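You operate a simulated robot arm through the tools that you are given. There is no shell and no other tool. Be economical: measure what you need, move in short steps, check, and stop when the job is done.

You are at the controls of a simulated two-armed robot. One attempt, no reset.

Task
On the clear side of the core bench, make the brown rag and the teal brake pad change places.
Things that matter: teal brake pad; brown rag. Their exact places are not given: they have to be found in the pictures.

Only the result counts: the job must be done as asked and must still hold three seconds after the hand-in. Knocking over, shifting, dropping, spilling or breaking anything else fails it.

Robot
Two 7-joint arms with two-finger parallel grippers on one trunk, on a base that drives. Base frame: it is fixed to the floor where the robot stands at the start and does not move with it; the origin is under the middle of the robot, x ahead of it, y to its left, z up. Readings come in m, rad, newtons and seconds.
The left shoulder is at the start at [0.06, 0.143, 0.926], the right one opposite. With the tool pointing down near the work surface each hand reaches from about 0.32 to 0.74 m from the robot's upright axis, wherever it stands, measured 20 degrees to its own side. Payload 1.57 kg a hand.
Tool frame (each hand has its own): the origin (TCP) lies between the finger pads and is the grasp point; the fingertips stand 0.03 m ahead of it; z points along the fingers, y is the line along which they close. Largest opening 0.11 m; finger width 0.024, thickness 0.012; the body of the gripper, 0.048 by 0.112 m, starts 0.078 m behind the TCP.
Orientation is that of the tool frame in the base frame, as a unit quaternion [x, y, z, w]. With the fingers straight down and closing along the base's y, the tool's x points along the base's -x, its y along +y and its z along -z.

Tools
- The arms move only by the tool play_rows. It takes "left_commands", "right_commands" or both (then of equal length, played together; a hand with none holds still); each is one flat list of numbers, 7 for each row, row after row: the turn, a rotation vector about the base's x, y, z in rad, then the shift along the base's x, y, z in m, then the opening, from 0 (shut) to 1 (fully open). In form: [rx, ry, rz, dx, dy, dz, claw, rx, ry, rz, dx, dy, dz, claw, ...]. A call has 1 to 10 rows; each row shifts and turns the commanded pose from where the row before left it. Rows are played at 5 a second. More than 0.05 m and 0.15 rad between two rows, or a gripper value outside its range, and nothing of the call is played. Where a pose cannot be reached the arm comes as near as it can. A force on the tool above 40 N (or 10 N above the force at the start of the call, whichever is more), or a blocked arm, ends the call early, and 0.2 s more pass. Each finger travels about 0.045 m/s and halts on what it meets, pressing with about 22 N; the grip force reading is that of the motor and also rises with nothing between the fingers. The clock runs only during rows and for 0.2 s after the last one: add rows that do not move to give the fingers time. The reply holds the time, the measured pose of the TCP, the force on the tool along the base axes, the opening and the grip force, in the units named above and with some noise.
- Cameras (640 x 400 px; columns grow to the right, rows downward): "scene" is now at [0.0437, -0.0096, 1.5325]; the picture's right is [-0.16, -0.99, 0.00], its down [-0.76, 0.12, -0.64] and it looks along [0.63, -0.10, -0.77] (base axes); focal length 277 px, centre (320, 200). "left" rides on the left gripper at [-0.036, 0, -0.08] in its tool frame; the picture's right is [0.00, -1.00, 0.00], its down [0.97, 0.00, -0.24] and it looks along [0.24, 0.00, 0.97] (tool axes); focal length 218 px, centre (320, 200). "right" rides on the right gripper at [-0.036, 0, -0.08] in its tool frame; the picture's right is [0.00, -1.00, 0.00], its down [0.97, 0.00, -0.24] and it looks along [0.24, 0.00, 0.97] (tool axes); focal length 218 px, centre (320, 200).
- camera(camera): a new picture of that camera. The clock stands still meanwhile.
- lift_body(by): slides the trunk up (or, below 0, down) by that many m; the arms and the scene camera ride with it, the base frame stays. It gives what a move gives, with no picture.
- base_move(legs): drives the robot by 1 to 6 legs, each [ahead, left, turn to the left] in m, m and rad, along the robot's own axes; the way and the turn of a leg run together, so that a leg with both is an arc; at most 1.5 m and 3.142 rad a leg. The arms and the cameras ride along, it lands a little off, and it stops where it bumps. It gives what a move gives.
- turn_head(pan, tilt): turns the head with the scene camera to pan (to the left, within 1.501 rad either way) and tilt (down, from -0.506 to 1.204), counted from straight ahead of the robot. It gives what a move gives.
- locate(camera, pixels): there is no depth. For up to 12 entries [column, row, z] of the newest picture of that camera ("zoom" is the newest enlarged one), the place [x, y] in the base frame at which the ray of that pixel passes the height z, good to about 0.002 m. The clock stands still meanwhile.
- zoom(camera, box): a new picture of the part [left, top, right, bottom] of that camera's present view, enlarged. The clock stands still meanwhile.
- sign_off(): hands the job in; it is judged then, once.

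Go step by step. Measure first, check grasps and placings, and put right what went wrong. The budget is 110 turns and 88 pictures, counting those below and the enlarged ones. Unless the task says otherwise, let go and move clear before handing in, and close with one line.

The tools are called after "Call:" as a command line: name --argument value ..., lists and objects as JSON in quotes. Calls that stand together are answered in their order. play_rows: Moves the arms, as the interface text tells. Its arguments: {"type":"object","properties":{"left_commands":{"type":"array","items":{"type":"number"}},"right_commands":{"type":"array","items":{"type":"number"}}},"required":[]} The other tools are called the same way: lift_body (by) slides the trunk up or down; base_move (legs) drives the base; turn_head (pan, tilt) turns the head that bears the scene camera; camera (camera) takes a picture; locate (camera, pixels) gives the place at which the rays of pixels pass given heights; zoom (camera, box) takes an enlarged picture of a part of a camera's view; sign_off () hands the job in.

At the start:

```text
time_s: 0.0
left_ee_pos: [0.4581, 0.1741, 1.1066]
left_tool_rot: [0.0, 1.0, 0.0, 0.0]
left_ft_force: [0.3, 0.7, 0.2]
left_grip_width: 0.11
left_finger_force: 0.1
right_ee_pos: [0.4185, -0.1926, 1.033]
right_tool_rot: [0.0, 1.0, 0.0, 0.0]
right_ft_force: [0.4, 0.3, -0.8]
right_grip_width: 0.11
right_finger_force: 0.1
trunk travel left (down, up): [-0.525, 0.065]
robot x, y, heading: [0.0013, -0.0026, 0.001]
head pan, tilt: [-0.157, 0.88]
```

scene: 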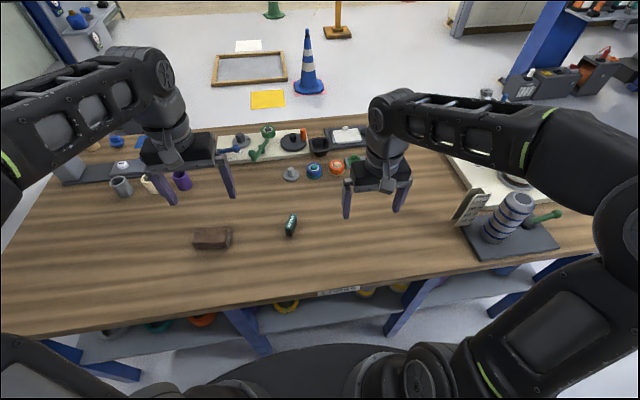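
right: 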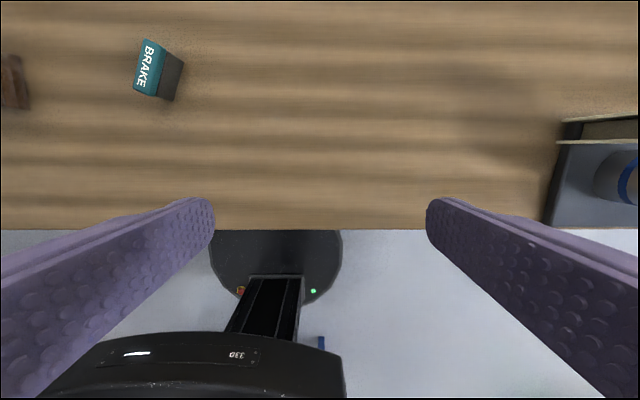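
left: 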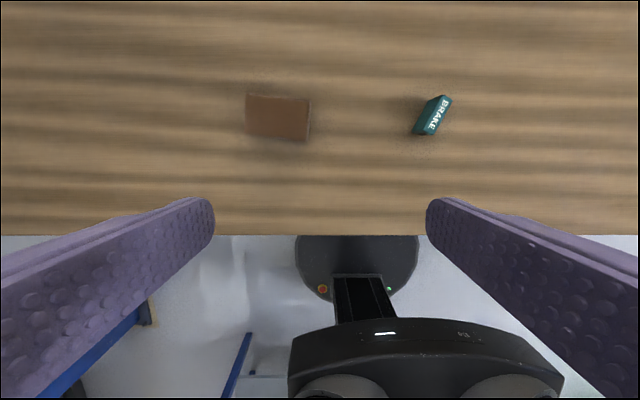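

The left picture shows the brown rag around (278,117) and the teal brake pad around (433,115), both on clear wood. I'll enlarge them to measure.

Call:
zoom --camera "left" --box '[220, 60, 480, 180]'

Call:
zoom --camera "scene" --box '[170, 190, 330, 270]'

Call:
locate --camera "left" --pixels '[[247, 93, 0.84], [310, 97, 0.84], [308, 142, 0.84], [248, 134, 0.84], [440, 97, 0.84], [452, 99, 0.84], [433, 135, 0.84], [413, 134, 0.8], [433, 95, 0.8]]'

```text
2.46 times, centred on (350, 120) of left
```

zoom: 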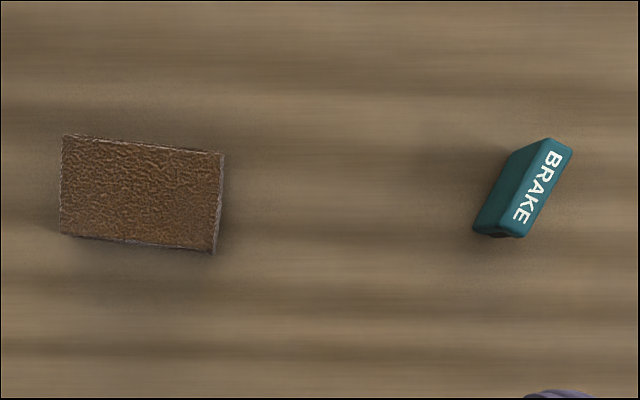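

```text
4.00 times, centred on (250, 230) of scene
```

zoom: 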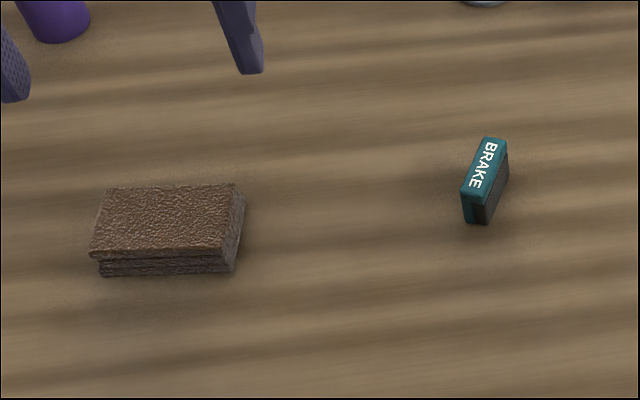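

```text
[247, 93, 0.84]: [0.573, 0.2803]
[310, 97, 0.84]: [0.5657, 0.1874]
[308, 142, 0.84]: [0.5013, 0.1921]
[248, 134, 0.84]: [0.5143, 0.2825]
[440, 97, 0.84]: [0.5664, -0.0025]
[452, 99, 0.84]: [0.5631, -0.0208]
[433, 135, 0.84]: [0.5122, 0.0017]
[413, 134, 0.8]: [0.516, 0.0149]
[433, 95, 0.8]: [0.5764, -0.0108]
```

The rag is a folded block of about 0.09 x 0.06 m and the pad stands on edge. I'll work out their heights by crossing the rays of two cameras.

Call:
locate --camera "left" --pixels '[[440.2, 116.0, 0.8], [440.2, 116.0, 0.85], [245.7, 93.5, 0.8], [245.7, 93.5, 0.85], [310, 100.8, 0.8], [310, 100.8, 0.85], [306, 141, 0.8], [306, 141, 0.85], [245, 134, 0.8], [245, 134, 0.85]]'

Call:
locate --camera "zoom" --pixels '[[485, 165, 0.8], [485, 165, 0.85], [108, 187, 0.8], [108, 187, 0.85], [236, 183, 0.8], [236, 183, 0.85], [225, 252, 0.8], [225, 252, 0.85], [92, 255, 0.8], [92, 255, 0.85], [468, 222, 0.8], [483, 224, 0.8]]'

```text
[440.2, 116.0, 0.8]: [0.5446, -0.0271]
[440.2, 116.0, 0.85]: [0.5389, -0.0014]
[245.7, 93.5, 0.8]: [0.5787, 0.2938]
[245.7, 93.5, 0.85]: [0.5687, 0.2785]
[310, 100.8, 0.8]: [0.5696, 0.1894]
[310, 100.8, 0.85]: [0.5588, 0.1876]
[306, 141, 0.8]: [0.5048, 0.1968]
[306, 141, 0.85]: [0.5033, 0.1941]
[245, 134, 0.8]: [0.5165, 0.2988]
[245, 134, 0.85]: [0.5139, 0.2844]
```

```text
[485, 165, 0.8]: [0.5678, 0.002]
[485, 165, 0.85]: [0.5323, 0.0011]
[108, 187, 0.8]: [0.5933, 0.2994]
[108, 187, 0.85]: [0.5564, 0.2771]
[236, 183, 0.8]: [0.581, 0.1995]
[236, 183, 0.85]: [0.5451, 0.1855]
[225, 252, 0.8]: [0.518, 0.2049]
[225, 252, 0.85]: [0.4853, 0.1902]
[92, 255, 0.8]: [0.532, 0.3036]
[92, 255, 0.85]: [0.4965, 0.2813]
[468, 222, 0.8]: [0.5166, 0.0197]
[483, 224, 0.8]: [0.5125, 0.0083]
```

The rays cross at a pad top of about z=0.842, centred near (0.539, 0.0) with its long axis turned about -25°. The rag top is about z=0.825, centred near (0.539, 0.241). I'll bring the left hand over the pad.

Call:
play_rows --left_commands '[0, 0, -0.072, 0.0135, -0.029, -0.025, 0.7, 0, 0, -0.072, 0.0135, -0.029, -0.025, 0.7, 0, 0, -0.072, 0.0135, -0.029, -0.025, 0.7, 0, 0, -0.072, 0.0135, -0.029, -0.025, 0.7, 0, 0, -0.072, 0.0135, -0.029, -0.025, 0.7, 0, 0, -0.072, 0.0135, -0.029, -0.025, 0.7, 0, 0, 0, 0, 0, 0, 0.7]'

Call:
camera --camera "left"

Call:
camera --camera "scene"

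```text
time_s: 1.6
left_ee_pos: [0.5386, -0.0013, 0.957]
left_tool_rot: [0.215, 0.977, 0.0, 0.0]
left_ft_force: [-0.6, 0.3, -0.1]
left_grip_width: 0.0766
left_finger_force: 0.0
right_ee_pos: [0.4188, -0.1922, 1.0336]
right_tool_rot: [0.0, 1.0, 0.0, 0.0]
right_ft_force: [-0.1, -0.4, -0.1]
right_grip_width: 0.1099
right_finger_force: 0.0
trunk travel left (down, up): [-0.525, 0.065]
robot x, y, heading: [0.0016, -0.001, -0.003]
head pan, tilt: [-0.157, 0.88]
```

```text
82 pictures are left
```

left: 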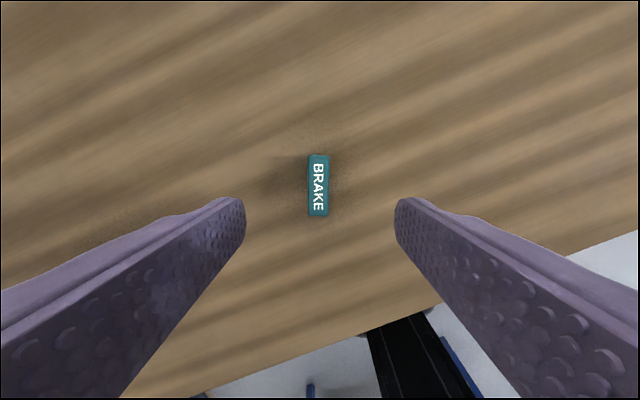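

```text
81 pictures are left
```

scene: 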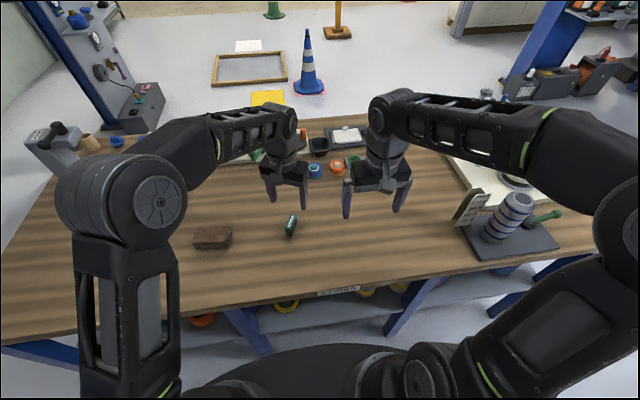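

The pad sits squarely between the fingers in the left picture (columns 308–330, rows 155–217). I'll locate its corners and the sides.

Call:
zoom --camera "left" --box '[270, 140, 370, 230]'

Call:
locate --camera "left" --pixels '[[308, 156, 0.842], [329, 155, 0.842], [329, 216, 0.842], [308, 216, 0.842], [319, 186, 0.842], [319, 200, 0.842]]'

```text
4.44 times, centred on (320, 185) of left
```

zoom: 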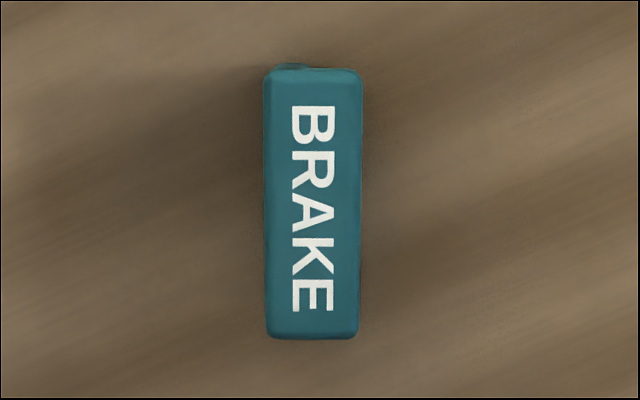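

```text
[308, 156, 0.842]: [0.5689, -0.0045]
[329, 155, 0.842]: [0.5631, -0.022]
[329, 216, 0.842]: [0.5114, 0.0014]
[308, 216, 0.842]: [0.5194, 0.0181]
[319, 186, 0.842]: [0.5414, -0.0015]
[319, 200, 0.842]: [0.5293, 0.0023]
```

The pad's centre is (0.541, -0.002), its thickness is about 0.019 m, and the hand is over it within 2 mm. I'll go down and grip it.

Call:
play_rows --left_commands '[0, 0, 0, 0.002, -0.001, -0.04, 0.7, 0, 0, 0, 0, 0, -0.04, 0.7, 0, 0, 0, 0, 0, -0.03, 0.7, 0, 0, 0, 0, 0, -0.011, 0.7, 0, 0, 0, 0, 0, 0, 0.7, 0, 0, 0, 0, 0, 0, 0, 0, 0, 0, 0, 0, 0, 0, 0, 0, 0, 0, 0, 0, 0, 0, 0, 0, 0, 0, 0, 0, 0, 0, 0, 0, 0, 0, 0]'

Call:
camera --camera "left"

```text
time_s: 3.8
left_ee_pos: [0.5415, -0.0002, 0.8376]
left_tool_rot: [0.215, 0.977, 0.0, 0.001]
left_ft_force: [0.9, 0.1, 0.0]
left_grip_width: 0.0199
left_finger_force: 22.2
right_ee_pos: [0.4188, -0.1925, 1.0328]
right_tool_rot: [0.0, 1.0, 0.0, -0.001]
right_ft_force: [0.0, 0.3, 0.0]
right_grip_width: 0.11
right_finger_force: 0.1
trunk travel left (down, up): [-0.525, 0.065]
robot x, y, heading: [0.0009, 0.0006, 0.002]
head pan, tilt: [-0.157, 0.88]
```

```text
79 pictures are left
```

left: 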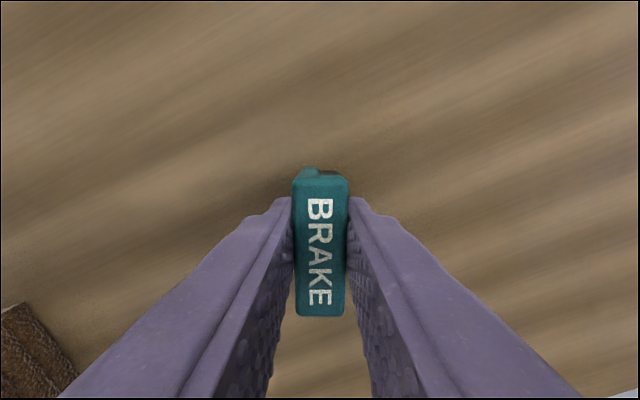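

The pad is gripped at width 0.0199. I'll lift it and set it down at the temporary spot, y about 0.12, at the same height.

Call:
play_rows --left_commands '[0, 0, 0, 0, 0, 0.03, 0, 0, 0, 0, 0, 0, 0.03, 0, 0, 0, 0, 0, 0.04, 0, 0, 0, 0, 0, 0, 0.04, 0, 0, 0, 0, 0, 0, 0.04, 0, 0, 0, 0, 0, 0, 0, -0.03, 0, 0, 0, 0, 0, 0, -0.02, 0, 0, 0, 0, 0, 0, -0.009, 0, 0, 0, 0, 0, 0, 0, 0]'

Call:
camera --camera "scene"

```text
time_s: 5.8
left_ee_pos: [0.5428, 0.1188, 0.8379]
left_tool_rot: [0.215, 0.977, 0.0, 0.001]
left_ft_force: [-0.4, -1.4, -3.0]
left_grip_width: 0.02
left_finger_force: 22.0
right_ee_pos: [0.4184, -0.1935, 1.0329]
right_tool_rot: [-0.001, 1.0, 0.0, 0.0]
right_ft_force: [-0.3, 0.2, -0.2]
right_grip_width: 0.1102
right_finger_force: 0.2
trunk travel left (down, up): [-0.525, 0.065]
robot x, y, heading: [0.0001, -0.0019, -0.004]
head pan, tilt: [-0.157, 0.88]
```

```text
78 pictures are left
```

scene: 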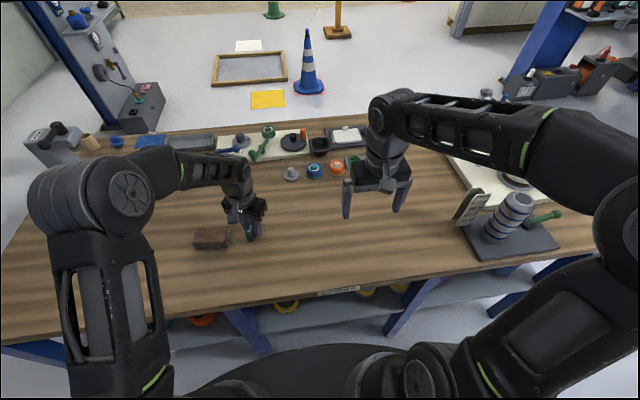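

The pad is resting on the bench at y about 0.119. I'll let go and go straight up.

Call:
play_rows --left_commands '[0, 0, 0, 0, 0, 0, 0.45, 0, 0, 0, 0, 0, 0, 0.45, 0, 0, 0, 0, 0, 0, 0.45, 0, 0, 0, 0, 0, 0.04, 0.45, 0, 0, 0, 0, 0, 0.04, 0.45, 0, 0, 0, 0, 0, 0.05, 0.45]'

Call:
play_rows --left_commands '[0, 0, -0.139, 0, 0.0135, 0, 0.9, 0, 0, -0.139, 0, 0.0135, 0, 0.9, 0, 0, -0.139, 0, 0.0135, 0, 0.9, 0, 0, -0.139, 0, 0.0135, 0, 0.9, 0, 0, -0.139, 0, 0.0135, 0, 0.9, 0, 0, -0.139, 0, 0.0135, 0, 0.9, 0, 0, -0.139, 0, 0.0135, 0, 0.9, 0, 0, -0.139, 0, 0.0135, 0, 0.9, 0, 0, -0.139, 0, 0.0135, 0, 0.9, 0, 0, 0, 0, 0, 0, 0.9]'

Call:
camera --camera "left"

Call:
camera --camera "scene"

```text
time_s: 7.2
left_ee_pos: [0.5384, 0.1177, 0.9678]
left_tool_rot: [0.215, 0.977, 0.0, 0.0]
left_ft_force: [-0.1, -0.3, 0.4]
left_grip_width: 0.0495
left_finger_force: 0.0
right_ee_pos: [0.4193, -0.1923, 1.0333]
right_tool_rot: [0.0, 1.0, -0.001, 0.0]
right_ft_force: [-0.6, 1.0, 0.0]
right_grip_width: 0.1099
right_finger_force: 0.2
trunk travel left (down, up): [-0.525, 0.065]
robot x, y, heading: [0.0013, 0.0013, 0.002]
head pan, tilt: [-0.157, 0.88]
```

```text
time_s: 9.4
left_ee_pos: [0.5422, 0.2393, 0.9662]
left_tool_rot: [0.746, 0.666, -0.001, 0.0]
left_ft_force: [0.1, -0.5, 0.6]
left_grip_width: 0.0991
left_finger_force: 0.0
right_ee_pos: [0.4192, -0.1927, 1.0327]
right_tool_rot: [-0.001, 1.0, 0.0, -0.001]
right_ft_force: [-0.3, -0.7, -1.0]
right_grip_width: 0.1101
right_finger_force: 0.0
trunk travel left (down, up): [-0.525, 0.065]
robot x, y, heading: [-0.0015, 0.0004, 0.0]
head pan, tilt: [-0.157, 0.88]
```

```text
77 pictures are left
```

left: 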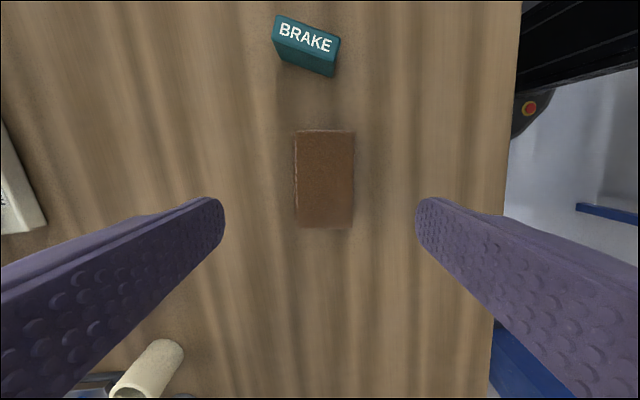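

```text
76 pictures are left
```

scene: 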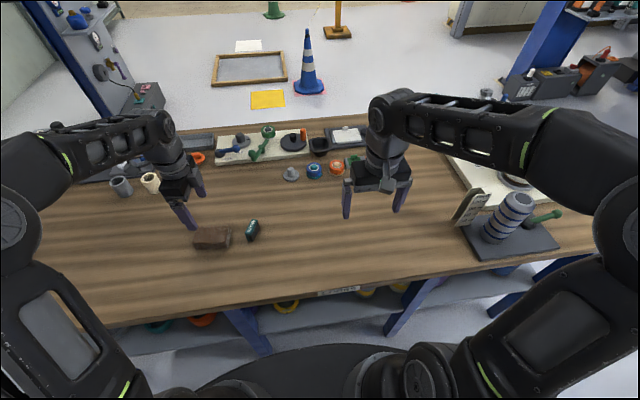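

The pad stands at the temporary spot, and the rag shows squarely in the hand's view (295–354, 130–228). I'll locate its corners.

Call:
locate --camera "left" --pixels '[[297, 131, 0.825], [353, 132, 0.825], [353, 227, 0.825], [297, 226, 0.825], [325, 179, 0.825], [140, 370, 0.86]]'

Call:
zoom --camera "left" --box '[260, 110, 400, 240]'

```text
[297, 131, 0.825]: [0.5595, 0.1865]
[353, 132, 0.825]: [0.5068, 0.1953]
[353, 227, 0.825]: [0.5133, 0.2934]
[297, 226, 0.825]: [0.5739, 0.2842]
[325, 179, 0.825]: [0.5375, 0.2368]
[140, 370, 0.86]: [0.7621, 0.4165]
```

```text
3.08 times, centred on (330, 175) of left
```

zoom: 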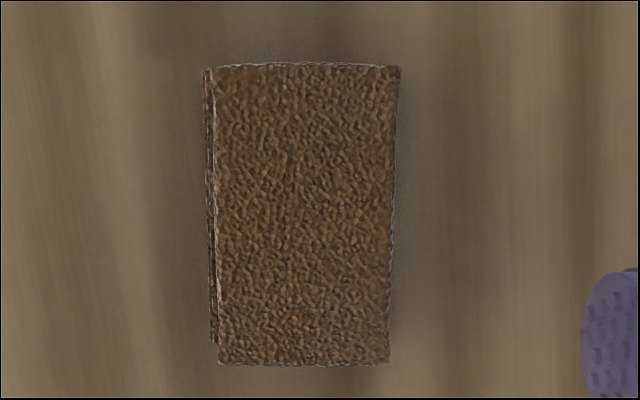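

The rag's centre is (0.538, 0.240) and the hand is 4 mm too far ahead. I'll correct that, go down and grip it across its short side.

Call:
play_rows --left_commands '[0, 0, 0, -0.003, 0.001, -0.045, 0.9, 0, 0, 0, 0, 0, -0.04, 0.9, 0, 0, 0, 0, 0, -0.03, 0.9, 0, 0, 0, 0, 0, -0.017, 0.9, 0, 0, 0, 0, 0, 0, 0.9, 0, 0, 0, 0, 0, 0, 0.3, 0, 0, 0, 0, 0, 0, 0.3, 0, 0, 0, 0, 0, 0, 0.3, 0, 0, 0, 0, 0, 0, 0.3]'

Call:
camera --camera "left"

```text
time_s: 11.4
left_ee_pos: [0.5388, 0.2421, 0.8346]
left_tool_rot: [0.746, 0.666, -0.001, 0.001]
left_ft_force: [0.9, 0.1, -0.6]
left_grip_width: 0.0641
left_finger_force: 21.5
right_ee_pos: [0.4194, -0.1921, 1.0325]
right_tool_rot: [0.0, 1.0, 0.0, 0.0]
right_ft_force: [-0.6, -0.1, -0.2]
right_grip_width: 0.1102
right_finger_force: 0.0
trunk travel left (down, up): [-0.525, 0.065]
robot x, y, heading: [0.0001, 0.0007, 0.001]
head pan, tilt: [-0.157, 0.88]
```

```text
74 pictures are left
```

left: 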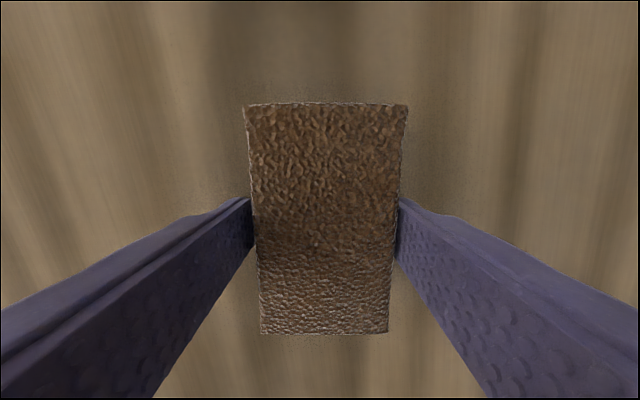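

The rag is gripped at width 0.064. I'll lift it 0.1 m, clear of the pad, and check before carrying it over.

Call:
play_rows --left_commands '[0, 0, 0, 0, 0, 0.02, 0.3, 0, 0, 0, 0, 0, 0.04, 0.3, 0, 0, 0, 0, 0, 0.04, 0.3, 0, 0, 0, 0, 0, 0, 0.3]'

Call:
camera --camera "scene"

```text
time_s: 12.4
left_ee_pos: [0.5405, 0.2423, 0.9315]
left_tool_rot: [0.746, 0.666, -0.001, 0.0]
left_ft_force: [-0.1, -0.2, -0.5]
left_grip_width: 0.064
left_finger_force: 21.9
right_ee_pos: [0.4206, -0.1922, 1.034]
right_tool_rot: [0.001, 1.0, 0.001, 0.001]
right_ft_force: [-0.4, -0.6, -0.2]
right_grip_width: 0.1102
right_finger_force: 0.1
trunk travel left (down, up): [-0.525, 0.065]
robot x, y, heading: [-0.001, -0.0003, -0.001]
head pan, tilt: [-0.157, 0.88]
```

```text
73 pictures are left
```

scene: 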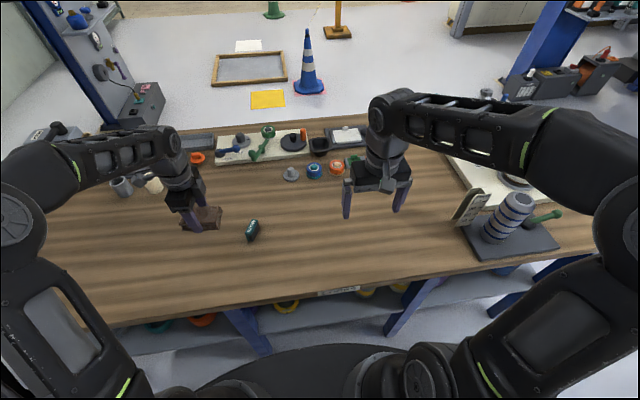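

The rag is held level and clear. I'll carry it 0.242 m toward -y, above the pad's old place.

Call:
play_rows --left_commands '[0, 0, 0, 0, -0.04, 0, 0.3, 0, 0, 0, 0, -0.04, 0, 0.3, 0, 0, 0, 0, -0.04, 0, 0.3, 0, 0, 0, 0, -0.04, 0, 0.3, 0, 0, 0, 0, -0.04, 0, 0.3, 0, 0, 0, 0.001, -0.042, 0, 0.3, 0, 0, 0, 0, 0, 0, 0.3, 0, 0, 0, 0, 0, 0, 0.3]'

Call:
camera --camera "scene"

```text
time_s: 14.2
left_ee_pos: [0.5406, -0.0018, 0.9354]
left_tool_rot: [0.746, 0.666, -0.001, 0.001]
left_ft_force: [0.3, -0.6, -0.2]
left_grip_width: 0.0639
left_finger_force: 22.3
right_ee_pos: [0.4189, -0.1935, 1.0329]
right_tool_rot: [0.0, 1.0, 0.0, 0.0]
right_ft_force: [-0.8, 0.4, 1.1]
right_grip_width: 0.1099
right_finger_force: 0.1
trunk travel left (down, up): [-0.525, 0.065]
robot x, y, heading: [-0.0004, 0.001, -0.002]
head pan, tilt: [-0.157, 0.88]
```

```text
72 pictures are left
```

scene: 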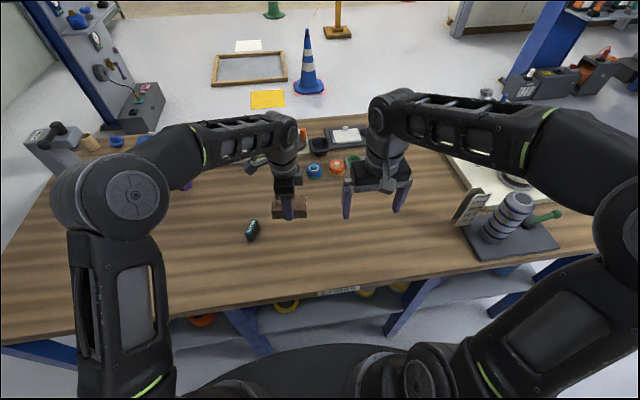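

The hand is over the old pad place at (0.5406, -0.0018), with the pad clear to the left. I'll lower the rag the same 0.1 m.

Call:
play_rows --left_commands '[0, 0, 0, 0, 0, -0.04, 0.3, 0, 0, 0, 0, 0, -0.04, 0.3, 0, 0, 0, 0, 0, -0.015, 0.3, 0, 0, 0, 0, 0, -0.004, 0.3, 0, 0, 0, 0, 0, 0, 0.3]'

Call:
camera --camera "left"

```text
time_s: 15.4
left_ee_pos: [0.5396, -0.0007, 0.8361]
left_tool_rot: [0.746, 0.666, -0.001, 0.001]
left_ft_force: [-1.0, 0.6, -1.2]
left_grip_width: 0.064
left_finger_force: 22.4
right_ee_pos: [0.4186, -0.1922, 1.0326]
right_tool_rot: [-0.001, 1.0, -0.001, 0.0]
right_ft_force: [-0.8, -0.3, -0.2]
right_grip_width: 0.1099
right_finger_force: 0.1
trunk travel left (down, up): [-0.525, 0.065]
robot x, y, heading: [0.0026, 0.0022, -0.0]
head pan, tilt: [-0.157, 0.88]
```

```text
71 pictures are left
```

left: 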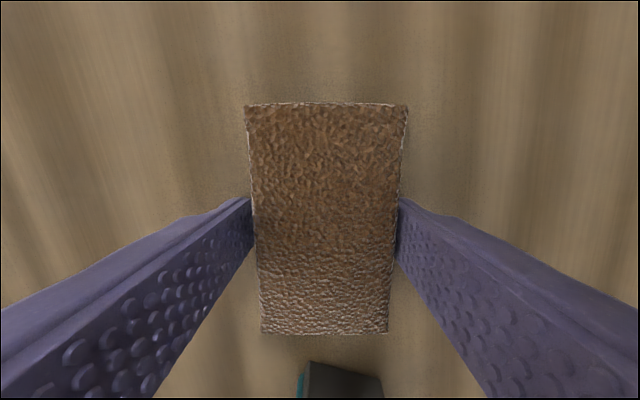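

The rag is down at height 0.836, as it was when gripped, with the pad at the bottom edge of the picture untouched. I'll release, rise and return to the pad.

Call:
play_rows --left_commands '[0, 0, 0, 0, 0, -0.001, 0.3, 0, 0, 0, 0, 0, 0, 0.85, 0, 0, 0, 0, 0, 0, 0.85, 0, 0, 0, 0, 0, 0, 0.85, 0, 0, 0, 0, 0, 0.03, 0.85, 0, 0, 0, 0, 0, 0.05, 0.85, 0, 0, 0, 0, 0, 0.05, 0.85]'

Call:
play_rows --left_commands '[0, 0, 0.139, 0, 0.0133, 0, 0.6, 0, 0, 0.139, 0, 0.0133, 0, 0.6, 0, 0, 0.139, 0, 0.0133, 0, 0.6, 0, 0, 0.139, 0, 0.0133, 0, 0.6, 0, 0, 0.139, 0, 0.0133, 0, 0.6, 0, 0, 0.139, 0, 0.0133, 0, 0.6, 0, 0, 0.139, 0, 0.0133, 0, 0.6, 0, 0, 0.139, 0, 0.0133, 0, 0.6, 0, 0, 0.139, 0, 0.0133, 0, 0.6, 0, 0, 0, 0, 0, 0, 0.6]'

Call:
camera --camera "left"

Call:
camera --camera "scene"

```text
time_s: 17.0
left_ee_pos: [0.5391, 0.0013, 0.9645]
left_tool_rot: [0.746, 0.666, -0.001, 0.001]
left_ft_force: [-0.4, 0.1, 0.0]
left_grip_width: 0.0938
left_finger_force: 0.1
right_ee_pos: [0.4201, -0.1926, 1.0329]
right_tool_rot: [0.0, 1.0, 0.0, -0.001]
right_ft_force: [-0.2, 0.8, -0.7]
right_grip_width: 0.11
right_finger_force: 0.1
trunk travel left (down, up): [-0.525, 0.065]
robot x, y, heading: [0.0001, 0.0037, -0.001]
head pan, tilt: [-0.157, 0.88]
```

```text
time_s: 19.2
left_ee_pos: [0.54, 0.1199, 0.9643]
left_tool_rot: [0.213, 0.977, 0.0, 0.0]
left_ft_force: [1.1, 0.0, -0.5]
left_grip_width: 0.0659
left_finger_force: 0.0
right_ee_pos: [0.4192, -0.1927, 1.0338]
right_tool_rot: [-0.001, 1.0, 0.0, 0.0]
right_ft_force: [-0.2, 0.1, 0.4]
right_grip_width: 0.1101
right_finger_force: 0.1
trunk travel left (down, up): [-0.525, 0.065]
robot x, y, heading: [0.0043, 0.0011, 0.0]
head pan, tilt: [-0.157, 0.88]
```

```text
70 pictures are left
```

left: 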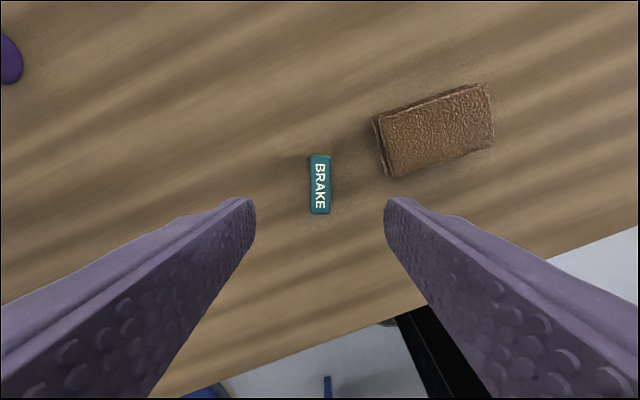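

```text
69 pictures are left
```

scene: 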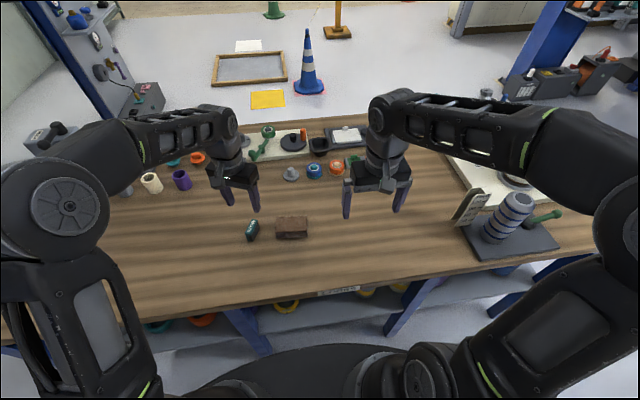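

The rag lies at the pad's old spot (375–494, 83–178) and the pad is lined up between the fingers (309–330, 155–214). I'll check both positions before going down.

Call:
locate --camera "left" --pixels '[[309, 156, 0.842], [330, 155, 0.842], [330, 214, 0.842], [309, 214, 0.842], [381, 114, 0.825], [486, 84, 0.825], [494, 146, 0.825], [393, 177, 0.825]]'

```text
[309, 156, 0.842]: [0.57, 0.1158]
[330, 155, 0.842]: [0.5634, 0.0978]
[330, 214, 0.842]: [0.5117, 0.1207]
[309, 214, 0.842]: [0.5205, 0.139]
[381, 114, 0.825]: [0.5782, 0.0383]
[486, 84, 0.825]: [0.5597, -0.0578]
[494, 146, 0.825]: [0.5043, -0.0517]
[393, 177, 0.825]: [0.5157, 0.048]
```

The pad's centre is (0.541, 0.118) and the rag's is (0.540, -0.006), within a few mm of the pad's old spot. I'll go down with a narrower opening and grip the pad.

Call:
play_rows --left_commands '[0, 0, 0, 0.001, -0.001, -0.045, 0.45, 0, 0, 0, 0, 0, -0.04, 0.45, 0, 0, 0, 0, 0, -0.03, 0.45, 0, 0, 0, 0, 0, -0.012, 0.45, 0, 0, 0, 0, 0, 0, 0.45, 0, 0, 0, 0, 0, 0, 0, 0, 0, 0, 0, 0, 0, 0, 0, 0, 0, 0, 0, 0, 0, 0, 0, 0, 0, 0, 0, 0]'

Call:
camera --camera "left"

```text
time_s: 21.2
left_ee_pos: [0.5407, 0.1187, 0.8361]
left_tool_rot: [0.214, 0.977, 0.001, 0.001]
left_ft_force: [-0.1, 1.3, -0.2]
left_grip_width: 0.02
left_finger_force: 22.2
right_ee_pos: [0.4203, -0.1923, 1.0319]
right_tool_rot: [-0.001, 1.0, 0.001, 0.0]
right_ft_force: [-0.2, 0.0, 0.4]
right_grip_width: 0.11
right_finger_force: 0.1
trunk travel left (down, up): [-0.525, 0.065]
robot x, y, heading: [0.002, -0.0011, 0.0]
head pan, tilt: [-0.157, 0.88]
```

```text
68 pictures are left
```

left: 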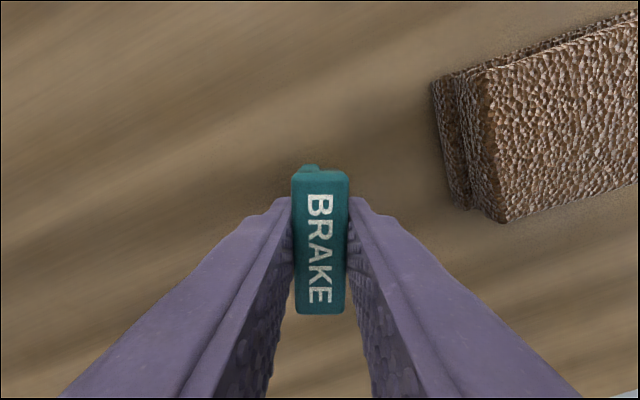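

The pad is gripped (0.020) and the rag is clear. I'll carry the pad 0.122 m to the left and set it down at the rag's old place.

Call:
play_rows --left_commands '[0, 0, 0, 0, 0, 0.03, 0, 0, 0, 0, 0, 0, 0.03, 0, 0, 0, 0, -0.001, 0.041, 0, 0, 0, 0, 0, -0.001, 0.041, 0, 0, 0, 0, 0, 0, 0.04, 0, 0, 0, 0, 0, 0, 0, -0.03, 0, 0, 0, 0, 0, 0, -0.02, 0, 0, 0, 0, 0, 0, -0.009, 0, 0, 0, 0, 0, 0, 0, 0]'

```text
time_s: 23.2
left_ee_pos: [0.538, 0.2408, 0.8387]
left_tool_rot: [0.215, 0.977, 0.0, 0.001]
left_ft_force: [0.2, -0.4, -2.0]
left_grip_width: 0.0197
left_finger_force: 21.7
right_ee_pos: [0.4192, -0.1941, 1.0342]
right_tool_rot: [-0.001, 1.0, 0.0, 0.0]
right_ft_force: [0.2, -0.5, -0.5]
right_grip_width: 0.1098
right_finger_force: 0.2
trunk travel left (down, up): [-0.525, 0.065]
robot x, y, heading: [0.0005, -0.0004, 0.003]
head pan, tilt: [-0.157, 0.88]
```

The readings put the pad at (0.538, 0.241), back near its grip height. I'll lower it a last millimetre, release, rise and look.

Call:
play_rows --left_commands '[0, 0, 0, 0, 0, -0.001, 0, 0, 0, 0, 0, 0, 0, 0.45, 0, 0, 0, 0, 0, 0, 0.45, 0, 0, 0, 0, 0, 0, 0.45, 0, 0, 0, 0, 0, 0.03, 0.45, 0, 0, 0, 0, 0, 0.05, 0.45, 0, 0, 0, 0, 0, 0.05, 0.45, 0, 0, 0, 0, 0, 0.04, 0.45, 0, 0, 0, 0, 0, 0, 0.45]'

Call:
camera --camera "left"

Call:
camera --camera "scene"

```text
time_s: 25.2
left_ee_pos: [0.5363, 0.2354, 1.0089]
left_tool_rot: [0.213, 0.977, 0.0, 0.001]
left_ft_force: [0.9, 0.1, -0.5]
left_grip_width: 0.0496
left_finger_force: 0.0
right_ee_pos: [0.419, -0.1924, 1.032]
right_tool_rot: [0.0, 1.0, -0.001, -0.001]
right_ft_force: [0.1, 0.1, -0.5]
right_grip_width: 0.1099
right_finger_force: 0.2
trunk travel left (down, up): [-0.525, 0.065]
robot x, y, heading: [-0.0018, 0.0021, 0.002]
head pan, tilt: [-0.157, 0.88]
```

```text
67 pictures are left
```

left: 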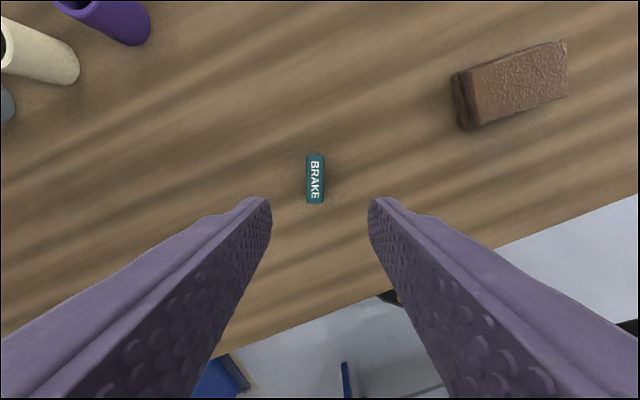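

```text
66 pictures are left
```

scene: 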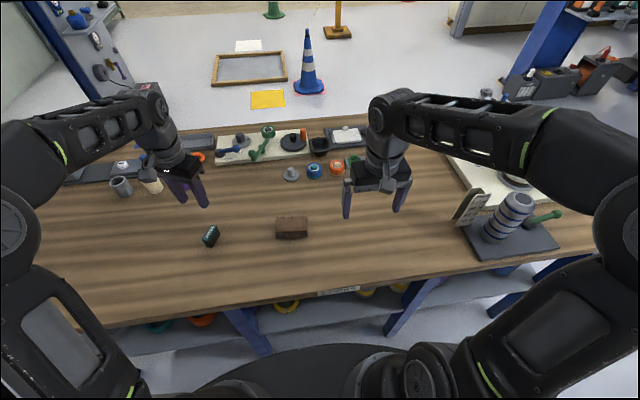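

Call:
locate --camera "scene" --pixels '[[211, 234, 0.842], [291, 224, 0.825]]'

Call:
locate --camera "left" --pixels '[[315, 179, 0.842], [518, 87, 0.825]]'

```text
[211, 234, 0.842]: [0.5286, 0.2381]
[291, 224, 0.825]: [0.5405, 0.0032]
```

```text
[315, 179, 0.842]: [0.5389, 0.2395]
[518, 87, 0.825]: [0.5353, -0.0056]
```

The pad now stands near (0.539, 0.240) and the rag lies near (0.54, -0.002). They have changed places, both at rest, the hands are clear and nothing else has moved.

Call:
sign_off

```text
The job is handed in.
```

The brown rag and the teal brake pad have changed places, each within a few millimetres of the other's old spot, and the job is handed in.
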